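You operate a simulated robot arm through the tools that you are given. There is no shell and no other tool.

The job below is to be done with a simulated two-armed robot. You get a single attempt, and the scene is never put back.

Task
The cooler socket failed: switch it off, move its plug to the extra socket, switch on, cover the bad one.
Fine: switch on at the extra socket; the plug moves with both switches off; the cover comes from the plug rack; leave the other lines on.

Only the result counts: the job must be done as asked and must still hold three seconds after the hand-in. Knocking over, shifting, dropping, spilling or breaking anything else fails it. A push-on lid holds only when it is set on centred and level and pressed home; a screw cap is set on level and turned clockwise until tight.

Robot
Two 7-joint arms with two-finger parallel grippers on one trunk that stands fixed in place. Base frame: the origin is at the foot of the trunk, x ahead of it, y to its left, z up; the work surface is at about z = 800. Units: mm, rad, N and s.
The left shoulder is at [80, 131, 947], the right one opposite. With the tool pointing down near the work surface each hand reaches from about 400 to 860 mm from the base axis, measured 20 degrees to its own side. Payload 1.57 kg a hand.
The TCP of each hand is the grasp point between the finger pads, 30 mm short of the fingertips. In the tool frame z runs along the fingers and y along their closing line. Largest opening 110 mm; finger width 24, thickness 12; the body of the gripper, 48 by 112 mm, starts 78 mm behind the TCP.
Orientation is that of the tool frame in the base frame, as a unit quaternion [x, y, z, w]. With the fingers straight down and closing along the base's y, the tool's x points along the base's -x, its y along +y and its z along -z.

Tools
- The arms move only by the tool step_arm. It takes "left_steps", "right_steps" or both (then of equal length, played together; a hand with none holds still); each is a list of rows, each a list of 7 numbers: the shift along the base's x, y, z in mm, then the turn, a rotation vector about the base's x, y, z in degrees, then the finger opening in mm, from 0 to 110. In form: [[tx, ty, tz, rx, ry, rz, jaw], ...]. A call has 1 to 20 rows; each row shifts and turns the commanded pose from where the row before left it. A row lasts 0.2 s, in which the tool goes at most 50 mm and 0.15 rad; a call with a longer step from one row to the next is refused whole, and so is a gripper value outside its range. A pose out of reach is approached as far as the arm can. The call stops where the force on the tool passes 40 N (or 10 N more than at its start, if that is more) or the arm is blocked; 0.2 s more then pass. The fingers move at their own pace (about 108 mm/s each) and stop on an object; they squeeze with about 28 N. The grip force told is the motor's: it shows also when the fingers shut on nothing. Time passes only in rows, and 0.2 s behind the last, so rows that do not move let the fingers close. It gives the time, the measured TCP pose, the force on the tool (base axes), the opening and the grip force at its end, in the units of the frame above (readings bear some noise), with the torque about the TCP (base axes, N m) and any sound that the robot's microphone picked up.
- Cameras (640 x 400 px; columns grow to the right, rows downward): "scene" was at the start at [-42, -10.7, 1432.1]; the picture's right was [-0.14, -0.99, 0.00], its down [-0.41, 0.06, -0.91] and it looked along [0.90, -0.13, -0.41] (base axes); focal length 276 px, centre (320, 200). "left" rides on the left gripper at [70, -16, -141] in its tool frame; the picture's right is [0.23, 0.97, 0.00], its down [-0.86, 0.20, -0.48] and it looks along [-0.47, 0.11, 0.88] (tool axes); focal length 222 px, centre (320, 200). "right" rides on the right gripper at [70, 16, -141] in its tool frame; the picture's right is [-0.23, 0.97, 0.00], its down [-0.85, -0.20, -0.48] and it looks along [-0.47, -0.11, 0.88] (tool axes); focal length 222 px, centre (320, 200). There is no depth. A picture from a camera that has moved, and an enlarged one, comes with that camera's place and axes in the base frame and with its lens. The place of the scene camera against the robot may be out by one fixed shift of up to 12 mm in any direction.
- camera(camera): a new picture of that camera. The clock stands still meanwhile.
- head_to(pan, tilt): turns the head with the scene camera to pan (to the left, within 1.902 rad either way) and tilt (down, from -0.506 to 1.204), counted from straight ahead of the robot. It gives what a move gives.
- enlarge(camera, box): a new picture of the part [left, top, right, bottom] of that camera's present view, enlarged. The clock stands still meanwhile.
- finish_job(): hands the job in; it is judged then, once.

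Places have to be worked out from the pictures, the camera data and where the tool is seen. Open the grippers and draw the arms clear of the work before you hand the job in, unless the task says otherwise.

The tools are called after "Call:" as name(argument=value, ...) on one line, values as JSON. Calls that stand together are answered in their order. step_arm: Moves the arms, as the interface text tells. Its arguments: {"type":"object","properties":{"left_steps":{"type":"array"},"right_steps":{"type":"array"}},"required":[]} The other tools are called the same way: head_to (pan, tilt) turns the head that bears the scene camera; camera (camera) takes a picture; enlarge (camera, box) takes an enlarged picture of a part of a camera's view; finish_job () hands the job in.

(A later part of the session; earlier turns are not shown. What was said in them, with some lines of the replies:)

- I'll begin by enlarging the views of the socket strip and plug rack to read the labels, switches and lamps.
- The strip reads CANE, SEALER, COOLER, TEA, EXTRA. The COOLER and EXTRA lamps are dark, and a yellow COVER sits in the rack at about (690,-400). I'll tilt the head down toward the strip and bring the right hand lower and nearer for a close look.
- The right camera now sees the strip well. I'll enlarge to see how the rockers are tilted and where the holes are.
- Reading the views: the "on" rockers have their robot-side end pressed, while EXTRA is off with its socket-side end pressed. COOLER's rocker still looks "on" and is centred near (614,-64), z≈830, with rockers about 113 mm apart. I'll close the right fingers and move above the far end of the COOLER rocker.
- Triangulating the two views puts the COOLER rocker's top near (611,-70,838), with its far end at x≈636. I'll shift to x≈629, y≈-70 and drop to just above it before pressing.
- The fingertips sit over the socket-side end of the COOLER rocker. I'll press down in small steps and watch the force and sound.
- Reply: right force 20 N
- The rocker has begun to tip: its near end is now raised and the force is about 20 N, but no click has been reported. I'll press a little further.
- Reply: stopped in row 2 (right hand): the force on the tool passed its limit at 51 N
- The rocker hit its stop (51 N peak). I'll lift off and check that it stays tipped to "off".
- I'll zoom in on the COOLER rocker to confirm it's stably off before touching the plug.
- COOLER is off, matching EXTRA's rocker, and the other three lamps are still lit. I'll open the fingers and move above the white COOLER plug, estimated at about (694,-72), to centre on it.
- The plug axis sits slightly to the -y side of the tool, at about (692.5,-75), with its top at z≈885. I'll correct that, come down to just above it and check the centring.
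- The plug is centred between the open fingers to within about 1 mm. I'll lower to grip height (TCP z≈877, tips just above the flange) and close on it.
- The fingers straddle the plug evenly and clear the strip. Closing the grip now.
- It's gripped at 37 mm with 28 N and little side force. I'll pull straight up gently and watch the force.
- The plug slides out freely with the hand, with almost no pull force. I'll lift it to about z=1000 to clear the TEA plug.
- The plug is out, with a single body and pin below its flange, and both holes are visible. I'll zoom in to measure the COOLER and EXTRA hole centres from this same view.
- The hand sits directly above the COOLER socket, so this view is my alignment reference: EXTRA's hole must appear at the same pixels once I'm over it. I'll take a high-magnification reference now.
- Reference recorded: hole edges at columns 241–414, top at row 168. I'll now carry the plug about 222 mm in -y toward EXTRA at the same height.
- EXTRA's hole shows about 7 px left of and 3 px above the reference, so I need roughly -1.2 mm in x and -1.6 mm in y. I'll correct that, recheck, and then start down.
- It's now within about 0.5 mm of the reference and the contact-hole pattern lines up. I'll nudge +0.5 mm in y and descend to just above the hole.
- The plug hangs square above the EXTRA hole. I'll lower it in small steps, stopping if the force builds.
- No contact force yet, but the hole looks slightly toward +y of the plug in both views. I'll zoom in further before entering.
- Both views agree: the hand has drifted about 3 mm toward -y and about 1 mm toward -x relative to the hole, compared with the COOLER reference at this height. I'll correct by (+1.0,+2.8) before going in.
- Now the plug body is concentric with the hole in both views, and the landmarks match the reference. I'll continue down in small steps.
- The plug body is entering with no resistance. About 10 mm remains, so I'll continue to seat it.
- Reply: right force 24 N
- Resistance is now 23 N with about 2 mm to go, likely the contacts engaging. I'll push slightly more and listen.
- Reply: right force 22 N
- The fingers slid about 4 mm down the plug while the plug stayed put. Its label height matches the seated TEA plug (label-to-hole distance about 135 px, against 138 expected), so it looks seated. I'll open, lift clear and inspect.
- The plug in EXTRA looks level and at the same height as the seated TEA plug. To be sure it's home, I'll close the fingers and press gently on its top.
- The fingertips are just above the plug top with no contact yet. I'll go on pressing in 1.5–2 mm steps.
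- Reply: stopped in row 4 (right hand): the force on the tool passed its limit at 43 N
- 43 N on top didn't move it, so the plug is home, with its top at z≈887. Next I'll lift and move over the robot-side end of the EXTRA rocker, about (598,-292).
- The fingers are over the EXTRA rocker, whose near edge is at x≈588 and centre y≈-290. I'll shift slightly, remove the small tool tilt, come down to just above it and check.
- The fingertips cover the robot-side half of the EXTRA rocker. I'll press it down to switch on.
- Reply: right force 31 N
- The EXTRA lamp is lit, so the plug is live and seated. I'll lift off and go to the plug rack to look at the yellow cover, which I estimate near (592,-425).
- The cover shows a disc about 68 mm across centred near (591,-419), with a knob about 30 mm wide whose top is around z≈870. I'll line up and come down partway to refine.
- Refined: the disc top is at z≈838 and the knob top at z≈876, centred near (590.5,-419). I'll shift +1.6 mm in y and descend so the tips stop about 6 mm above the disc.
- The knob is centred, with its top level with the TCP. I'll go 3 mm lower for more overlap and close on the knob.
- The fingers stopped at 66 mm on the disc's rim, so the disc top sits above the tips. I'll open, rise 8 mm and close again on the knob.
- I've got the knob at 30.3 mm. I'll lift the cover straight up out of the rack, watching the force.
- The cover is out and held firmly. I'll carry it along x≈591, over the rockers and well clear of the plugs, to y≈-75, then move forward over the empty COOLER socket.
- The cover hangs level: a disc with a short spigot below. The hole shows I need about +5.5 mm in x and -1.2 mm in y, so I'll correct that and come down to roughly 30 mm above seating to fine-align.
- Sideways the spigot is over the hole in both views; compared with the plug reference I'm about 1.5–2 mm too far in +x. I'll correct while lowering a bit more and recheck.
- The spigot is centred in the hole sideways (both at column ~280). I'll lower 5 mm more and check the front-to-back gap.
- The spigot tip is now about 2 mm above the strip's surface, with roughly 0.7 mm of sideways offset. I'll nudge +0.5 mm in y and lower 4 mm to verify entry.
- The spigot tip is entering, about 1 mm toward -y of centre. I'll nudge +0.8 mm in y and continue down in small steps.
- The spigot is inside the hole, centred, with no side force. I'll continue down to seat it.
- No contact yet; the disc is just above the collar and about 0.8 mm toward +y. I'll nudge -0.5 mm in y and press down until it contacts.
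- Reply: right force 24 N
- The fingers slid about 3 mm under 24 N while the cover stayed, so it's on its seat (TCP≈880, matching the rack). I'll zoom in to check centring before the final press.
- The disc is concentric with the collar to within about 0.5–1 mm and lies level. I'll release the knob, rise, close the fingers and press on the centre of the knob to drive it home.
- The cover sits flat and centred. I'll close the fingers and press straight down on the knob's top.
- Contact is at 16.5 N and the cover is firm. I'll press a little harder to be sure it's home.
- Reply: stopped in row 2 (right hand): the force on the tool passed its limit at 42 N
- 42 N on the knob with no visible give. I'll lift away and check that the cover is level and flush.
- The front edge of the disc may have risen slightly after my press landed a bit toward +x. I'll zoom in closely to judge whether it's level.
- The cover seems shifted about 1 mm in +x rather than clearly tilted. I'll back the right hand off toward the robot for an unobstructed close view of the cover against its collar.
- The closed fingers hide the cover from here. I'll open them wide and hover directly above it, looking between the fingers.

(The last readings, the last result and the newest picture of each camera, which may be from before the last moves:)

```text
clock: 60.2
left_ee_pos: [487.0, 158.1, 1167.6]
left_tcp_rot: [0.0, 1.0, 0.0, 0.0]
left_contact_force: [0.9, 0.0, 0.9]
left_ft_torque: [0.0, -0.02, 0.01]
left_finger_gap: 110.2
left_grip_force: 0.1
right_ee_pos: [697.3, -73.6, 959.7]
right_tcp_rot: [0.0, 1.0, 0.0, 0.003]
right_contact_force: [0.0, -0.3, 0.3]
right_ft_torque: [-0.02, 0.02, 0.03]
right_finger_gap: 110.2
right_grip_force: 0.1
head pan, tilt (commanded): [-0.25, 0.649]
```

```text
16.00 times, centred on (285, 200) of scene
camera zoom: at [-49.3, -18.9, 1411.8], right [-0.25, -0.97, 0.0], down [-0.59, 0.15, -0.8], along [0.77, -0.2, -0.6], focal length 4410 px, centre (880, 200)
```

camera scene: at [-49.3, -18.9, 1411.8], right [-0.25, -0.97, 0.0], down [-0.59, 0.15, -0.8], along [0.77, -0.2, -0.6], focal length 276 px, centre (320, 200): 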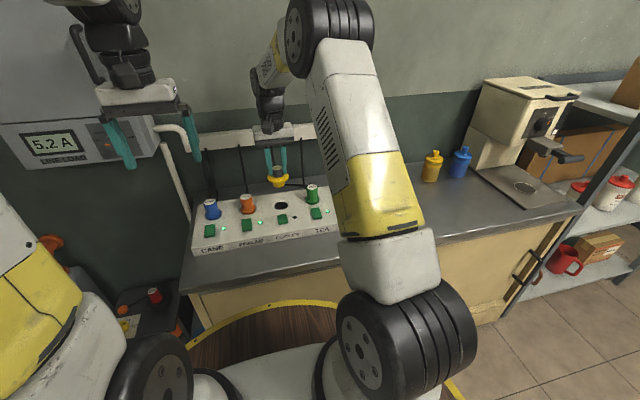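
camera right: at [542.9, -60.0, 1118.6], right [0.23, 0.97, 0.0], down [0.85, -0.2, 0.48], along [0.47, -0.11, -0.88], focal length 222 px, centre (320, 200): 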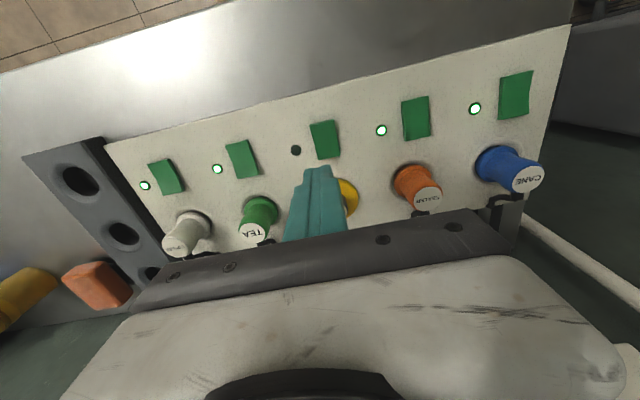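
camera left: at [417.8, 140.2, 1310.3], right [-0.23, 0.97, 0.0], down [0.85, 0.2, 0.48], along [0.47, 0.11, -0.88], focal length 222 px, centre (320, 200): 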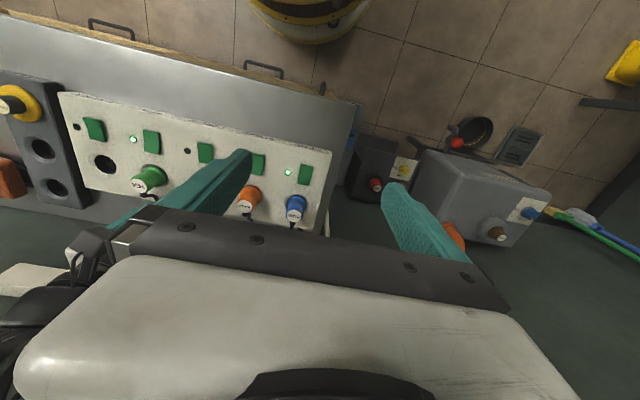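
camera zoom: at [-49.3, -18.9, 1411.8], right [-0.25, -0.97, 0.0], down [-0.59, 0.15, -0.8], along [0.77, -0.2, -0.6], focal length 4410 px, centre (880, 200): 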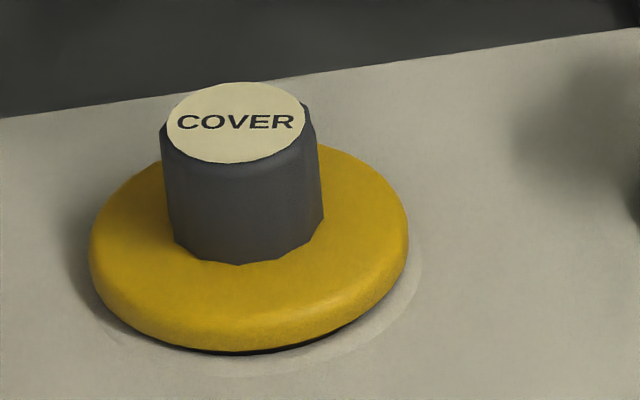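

From above, the cover is centred within about 1 mm of its collar. To make certain it's level and home, I'll press evenly on the disc with both fingertips straddling the knob, after recentring and taking out the tool's slight tilt.

Call:
step_arm(right_steps=[[1, -1.4, -15, 0, 0.3, 0, 80], [0, 0, -20, 0, 0, 0, 50], [0, 0, -20, 0, 0, 0, 44], [0, 0, -10, 0, 0, 0, 44], [0, 0, 0, 0, 0, 0, 44]])

Call:
enlarge(camera="right", box=[200, 80, 440, 240])

Call:
enlarge(camera="scene", box=[265, 180, 305, 212])

```text
clock: 61.4
left_ee_pos: [487.4, 156.7, 1167.5]
left_tcp_rot: [-0.001, 1.0, 0.0, 0.001]
left_contact_force: [0.4, -0.1, 0.4]
left_ft_torque: [0.0, -0.02, -0.02]
left_finger_gap: 110.0
left_grip_force: 0.1
right_ee_pos: [697.8, -73.4, 892.0]
right_tcp_rot: [-0.001, 1.0, 0.001, 0.001]
right_contact_force: [-0.5, 1.0, -0.2]
right_ft_torque: [-0.01, 0.05, 0.01]
right_finger_gap: 43.9
right_grip_force: 0.1
head pan, tilt (commanded): [-0.25, 0.649]
```

```text
2.50 times, centred on (320, 160) of right
camera zoom: at [627.4, -58.5, 1035.0], right [0.23, 0.97, 0.0], down [0.85, -0.2, 0.48], along [0.47, -0.11, -0.88], focal length 555 px, centre (320, 300)
```

zoom: 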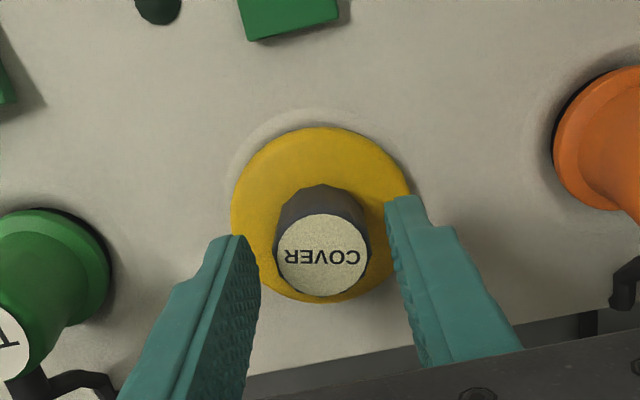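

```text
12.50 times, centred on (285, 196) of scene
camera zoom: at [-49.3, -18.9, 1411.8], right [-0.25, -0.97, 0.0], down [-0.59, 0.15, -0.8], along [0.77, -0.2, -0.6], focal length 3446 px, centre (758, 250)
```

zoom: 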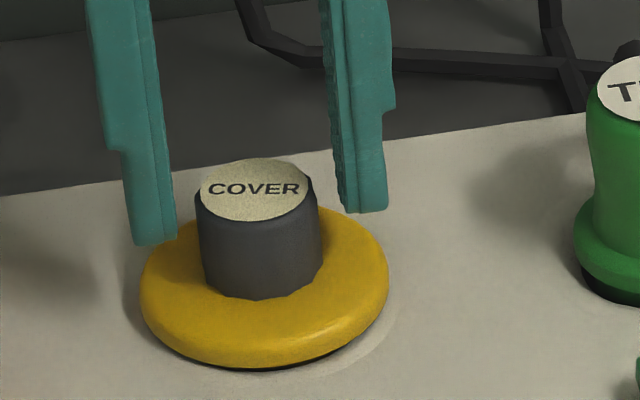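

The fingertips straddle the knob over both sides of the disc. I'll narrow to 38 mm and press straight down evenly.

Call:
step_arm(right_steps=[[0, 0, 0, 0, 0, 0, 38], [-1, 0, -4, 0, 0, 0, 38], [0, 0, -4, 0, 0, 0, 38], [0, 0, -3, 0, 0, 0, 38], [0, 0, -2, 0, 0, 0, 38], [0, 0, -2, 0, 0, 0, 38], [0, 0, -1, 0, 0, 0, 38], [0, 0, -1, 0, 0, 0, 38]])

Call:
enlarge(camera="right", box=[200, 80, 440, 240])

Call:
enlarge(camera="scene", box=[265, 180, 305, 212])

```text
clock: 63.2
left_ee_pos: [487.2, 156.7, 1169.1]
left_tcp_rot: [-0.001, 1.0, 0.0, 0.0]
left_contact_force: [0.3, 0.0, -0.2]
left_ft_torque: [-0.02, 0.02, 0.0]
left_finger_gap: 110.0
left_grip_force: 0.1
right_ee_pos: [696.2, -75.2, 877.0]
right_tcp_rot: [0.0, 1.0, 0.0, 0.0]
right_contact_force: [-1.2, 0.6, 0.2]
right_ft_torque: [0.01, 0.04, 0.0]
right_finger_gap: 38.0
right_grip_force: 0.2
head pan, tilt (commanded): [-0.25, 0.649]
```

```text
2.50 times, centred on (320, 160) of right
camera zoom: at [625.7, -59.0, 1018.8], right [0.23, 0.97, 0.0], down [0.85, -0.2, 0.48], along [0.47, -0.11, -0.88], focal length 555 px, centre (320, 300)
```

zoom: 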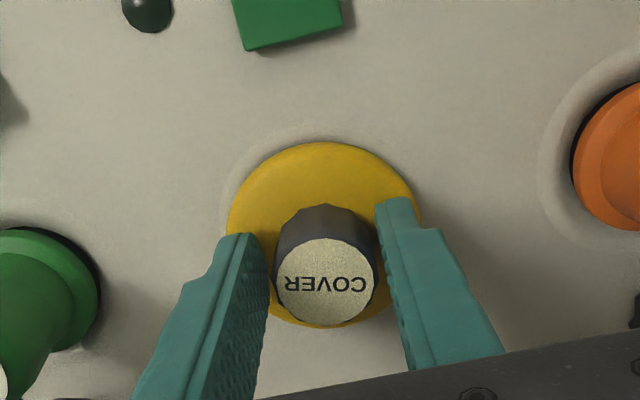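

```text
12.50 times, centred on (285, 196) of scene
camera zoom: at [-49.3, -18.9, 1411.8], right [-0.25, -0.97, 0.0], down [-0.59, 0.15, -0.8], along [0.77, -0.2, -0.6], focal length 3446 px, centre (758, 250)
```

zoom: 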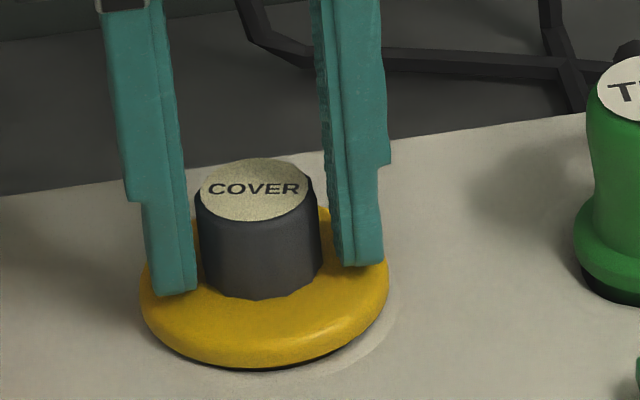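

No contact yet at z=877. I'll continue down in small steps until the tips press the disc.

Call:
step_arm(right_steps=[[0, 0.7, -1.5, 0, 0, 0, 38], [0, 0, -1.5, 0, 0, 0, 38], [0, 0, -1.5, 0, 0, 0, 38], [0, 0, -1.5, 0, 0, 0, 38], [0, 0, -1.5, 0, 0, 0, 38], [0, 0, -1.5, 0, 0, 0, 38]])

Call:
enlarge(camera="scene", box=[265, 180, 305, 212])

Call:
enlarge(camera="right", box=[200, 80, 440, 240])

```text
clock: 64.6
left_ee_pos: [486.7, 156.3, 1168.0]
left_tcp_rot: [0.0, 1.0, 0.0, 0.0]
left_contact_force: [-0.2, 0.6, 1.0]
left_ft_torque: [0.01, -0.04, -0.02]
left_finger_gap: 110.1
left_grip_force: 0.1
right_ee_pos: [696.5, -76.3, 873.0]
right_tcp_rot: [0.0, 1.0, 0.001, 0.003]
right_contact_force: [-6.7, -1.0, 13.2]
right_ft_torque: [-0.1, 0.29, -0.04]
right_finger_gap: 38.0
right_grip_force: 0.1
head pan, tilt (commanded): [-0.25, 0.649]
stopped in row 6 (right hand): the force on the tool passed its limit at 42 N (the readings are from after the stop); the commanded pose is now the measured one
```

```text
12.50 times, centred on (285, 196) of scene
camera zoom: at [-50.1, -18.9, 1411.7], right [-0.25, -0.97, 0.0], down [-0.59, 0.15, -0.8], along [0.77, -0.2, -0.6], focal length 3446 px, centre (758, 250)
```

zoom: 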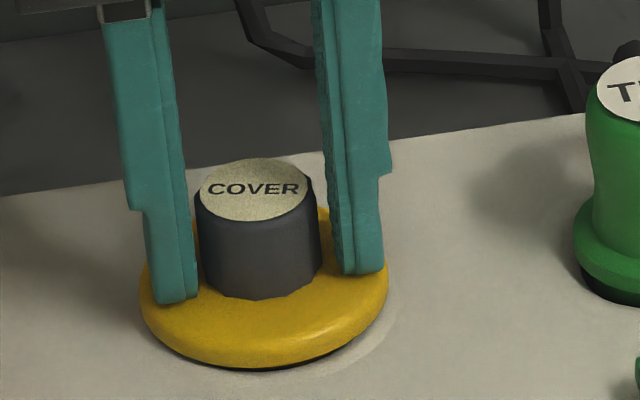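

```text
2.50 times, centred on (320, 160) of right
camera zoom: at [625.3, -59.3, 1015.3], right [0.23, 0.97, 0.0], down [0.85, -0.2, 0.48], along [0.47, -0.11, -0.87], focal length 555 px, centre (320, 300)
```

zoom: 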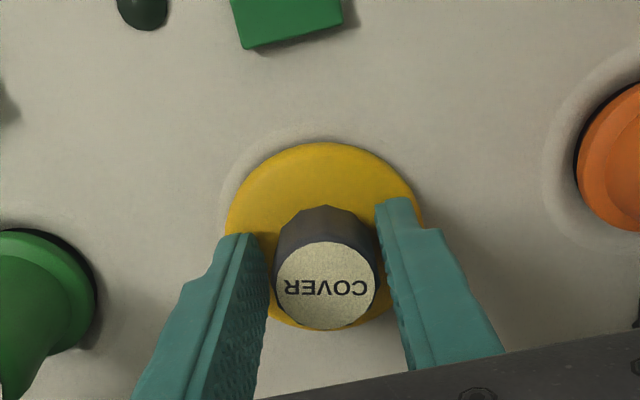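

42 N pressed evenly on both sides of the disc with no give, so the cover is seated and level. I'll lift straight off with the fingers clear of the knob, then inspect everything.

Call:
step_arm(right_steps=[[0, 0, 5, 0, 0, 0, 44], [0, 0, 15, 0, 0, 0, 50], [0, 0, 30, 0, 0, 0, 60], [0, 0, 40, 0, 0, 0, 60], [0, 0, 40, 0, 0, 0, 80], [-30, 0, 30, 0, 0, 0, 110], [-30, -30, 0, 0, 0, 0, 110], [-30, -30, 0, 0, 0, 0, 110], [0, 0, 0, 0, 0, 0, 110]])

Call:
enlarge(camera="scene", box=[265, 180, 305, 212])

Call:
enlarge(camera="scene", box=[190, 160, 380, 270])

Call:
camera(camera="right")

```text
clock: 66.6
left_ee_pos: [488.3, 157.3, 1168.1]
left_tcp_rot: [0.0, 1.0, 0.0, 0.0]
left_contact_force: [-1.0, -0.9, -0.5]
left_ft_torque: [0.01, 0.04, -0.01]
left_finger_gap: 109.7
left_grip_force: 0.2
right_ee_pos: [609.0, -134.9, 1028.7]
right_tcp_rot: [0.0, 1.0, 0.0, 0.004]
right_contact_force: [-0.3, -0.6, 0.5]
right_ft_torque: [-0.02, -0.01, 0.0]
right_finger_gap: 110.1
right_grip_force: 0.1
head pan, tilt (commanded): [-0.25, 0.649]
```

```text
12.50 times, centred on (285, 196) of scene
camera zoom: at [-49.3, -18.9, 1411.8], right [-0.25, -0.97, 0.0], down [-0.59, 0.15, -0.8], along [0.77, -0.2, -0.6], focal length 3446 px, centre (758, 250)
```

zoom: 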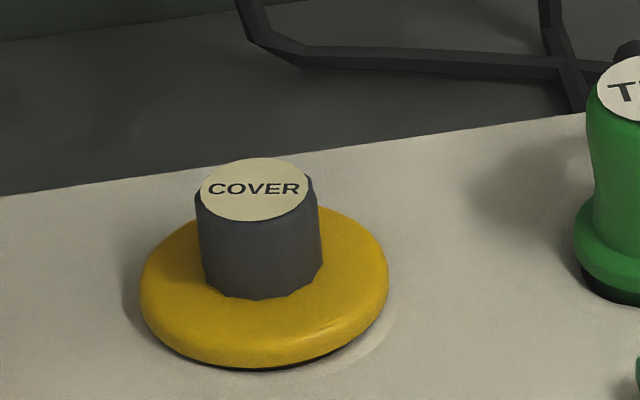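

```text
3.37 times, centred on (285, 215) of scene
camera zoom: at [-49.3, -18.9, 1411.8], right [-0.25, -0.97, 0.0], down [-0.59, 0.15, -0.8], along [0.77, -0.2, -0.6], focal length 928 px, centre (438, 150)
```

zoom: 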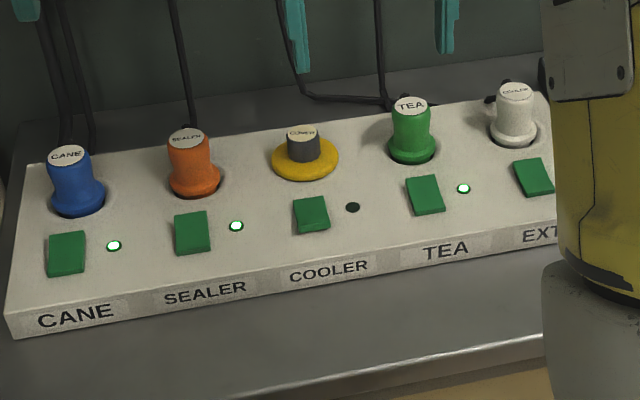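

```text
taken
camera right: at [538.3, -119.0, 1171.4], right [0.23, 0.97, 0.0], down [0.85, -0.2, 0.48], along [0.47, -0.11, -0.87], focal length 222 px, centre (320, 200)
```

right: 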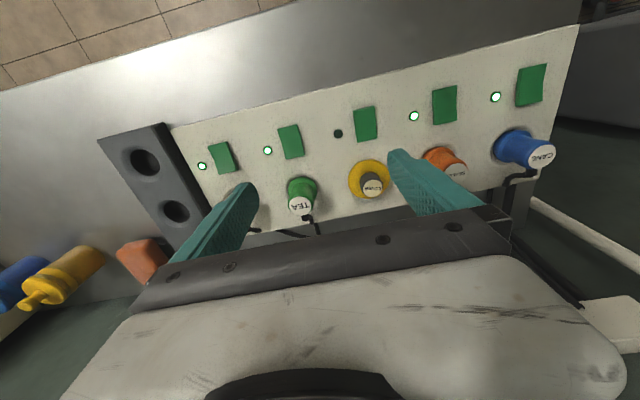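

All four working lamps (CANE, SEALER, TEA, EXTRA) are lit, COOLER is off, its cover sits flat and the plug is in EXTRA. I'll draw the right arm back up to its starting area, clear of the work.

Call:
step_arm(right_steps=[[-8, 0, 35, 0, 0, 0, 110], [-10, -20, 32, 0, 0, 0, 110], [-10, -40, 0, 0, 0, 0, 110], [-10, -40, 0, 0, 0, 0, 110], [0, -40, 0, 0, 0, 0, 110], [0, -40, 0, 0, 0, 0, 110], [0, -40, 0, 0, 0, 0, 110], [0, -40, 0, 0, 0, 0, 110], [0, 0, 0, 0, 0, 0, 110]])

Call:
head_to(pan=-0.143, tilt=0.55)

Call:
camera(camera="scene")

Call:
camera(camera="right")

Call:
camera(camera="left")

```text
clock: 68.6
left_ee_pos: [487.1, 156.2, 1167.4]
left_tcp_rot: [0.0, 1.0, 0.0, 0.0]
left_contact_force: [-0.1, 0.3, 0.4]
left_ft_torque: [-0.01, -0.01, -0.05]
left_finger_gap: 109.9
left_grip_force: 0.2
right_ee_pos: [568.9, -397.1, 1096.5]
right_tcp_rot: [0.0, 1.0, 0.001, 0.004]
right_contact_force: [-0.4, -0.7, -0.2]
right_ft_torque: [0.0, 0.03, 0.02]
right_finger_gap: 109.8
right_grip_force: 0.1
head pan, tilt (commanded): [-0.25, 0.649]
```

```text
clock: 69.3
left_ee_pos: [486.4, 156.0, 1167.9]
left_tcp_rot: [0.0, 1.0, -0.001, 0.001]
left_contact_force: [0.1, 0.3, -0.2]
left_ft_torque: [-0.01, -0.03, 0.01]
left_finger_gap: 110.0
left_grip_force: 0.0
right_ee_pos: [569.3, -396.7, 1095.2]
right_tcp_rot: [0.0, 1.0, 0.0, 0.003]
right_contact_force: [0.2, -0.3, -0.1]
right_ft_torque: [-0.01, 0.03, -0.02]
right_finger_gap: 109.9
right_grip_force: 0.1
head pan, tilt (commanded): [-0.143, 0.55]
```

```text
taken
camera scene: at [-44.6, -10.4, 1420.5], right [-0.14, -0.99, 0.0], down [-0.52, 0.07, -0.85], along [0.84, -0.12, -0.52], focal length 276 px, centre (320, 200)
```

scene: 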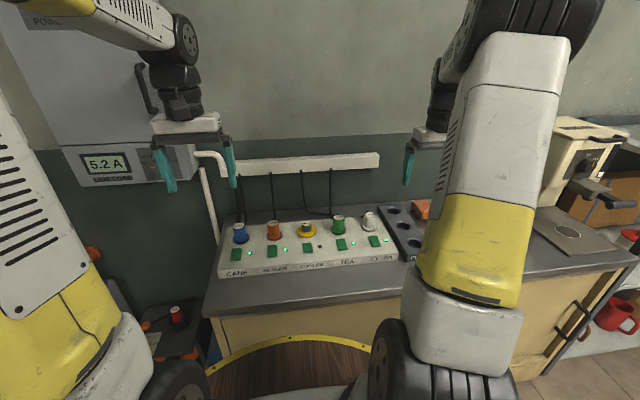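

```text
taken
camera right: at [497.5, -379.8, 1238.8], right [0.23, 0.97, 0.0], down [0.85, -0.2, 0.48], along [0.47, -0.11, -0.87], focal length 222 px, centre (320, 200)
```

right: 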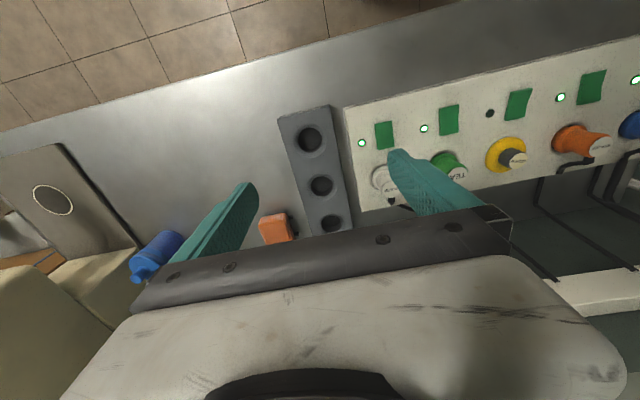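

```text
taken
camera left: at [417.8, 140.1, 1310.3], right [-0.23, 0.97, 0.0], down [0.85, 0.2, 0.48], along [0.47, 0.11, -0.88], focal length 222 px, centre (320, 200)
```

left: 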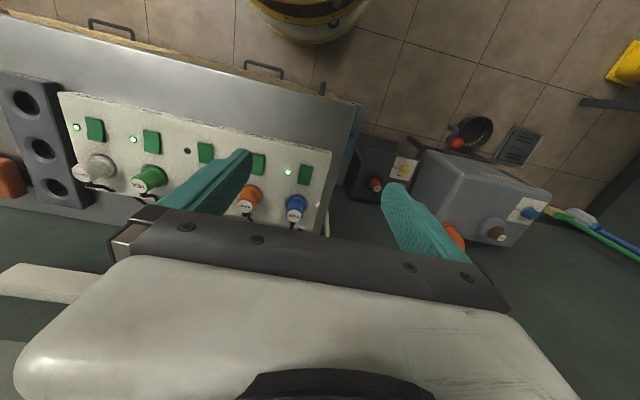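

Both arms are clear and the rest of the bench looks unchanged. One last zoomed check of the strip before handing in.

Call:
enlarge(camera="scene", box=[210, 195, 430, 290])

Call:
enlarge(camera="scene", box=[280, 205, 330, 245])

Call:
enlarge(camera="right", box=[340, 60, 640, 230])

```text
2.91 times, centred on (320, 242) of scene
camera zoom: at [-44.6, -10.4, 1420.5], right [-0.14, -0.99, 0.0], down [-0.52, 0.07, -0.85], along [0.84, -0.12, -0.52], focal length 802 px, centre (320, 76)
```

zoom: 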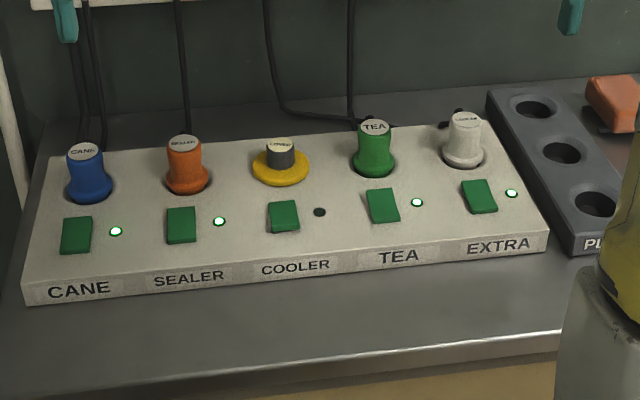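

```text
10.00 times, centred on (305, 225) of scene
camera zoom: at [-44.6, -10.4, 1420.5], right [-0.14, -0.99, 0.0], down [-0.52, 0.07, -0.85], along [0.84, -0.12, -0.52], focal length 2756 px, centre (470, -50)
```

zoom: 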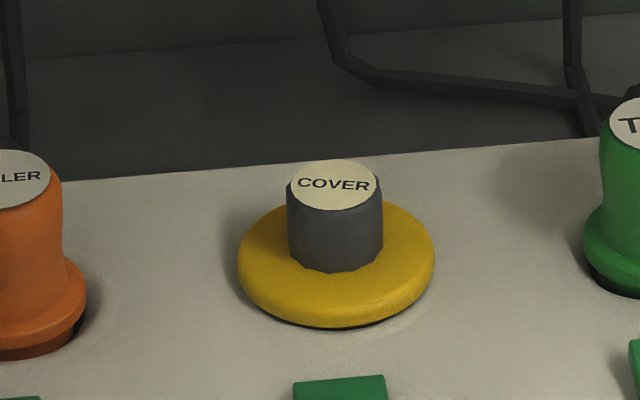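

```text
2.13 times, centred on (490, 145) of right
camera zoom: at [497.5, -379.8, 1238.8], right [0.23, 0.97, 0.0], down [0.85, -0.2, 0.48], along [0.47, -0.11, -0.87], focal length 474 px, centre (-43, 317)
```

zoom: 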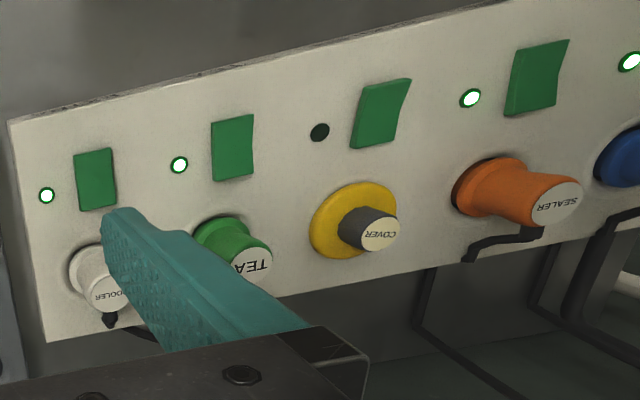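

Final state: the COOLER switch is off and its socket is covered with the cover level and centred. The COOLER plug is seated in EXTRA, which is on and lit. CANE, SEALER and TEA are still on, and both arms are clear with their grippers open. Handing in.

Call:
finish_job()

```text
The job is handed in.
```

The cooler line now runs from the EXTRA socket, and the failed COOLER socket is switched off and covered. I've handed the job in, but no verdict has come back yet.

- **Switching:** I turned COOLER off before moving the plug, and EXTRA was already off. I only switched EXTRA on once the plug was in.
- **Plug:** The cooler plug sits at the same height as the TEA plug beside it. It did not move under a 43 N press, and the EXTRA lamp is lit.
- **Cover:** The yellow cover from the plug rack is on the COOLER socket, centred to about 1 mm. It held firm under about 42 N, pressed both on the knob and evenly on the disc. From the cameras it looks level, with a thin dark line under its front edge that I took to be the rounded rim.
- **Other lines:** CANE, SEALER and TEA stayed lit throughout, and nothing else on the bench appears to have moved.

Both arms are drawn back with their grippers open.
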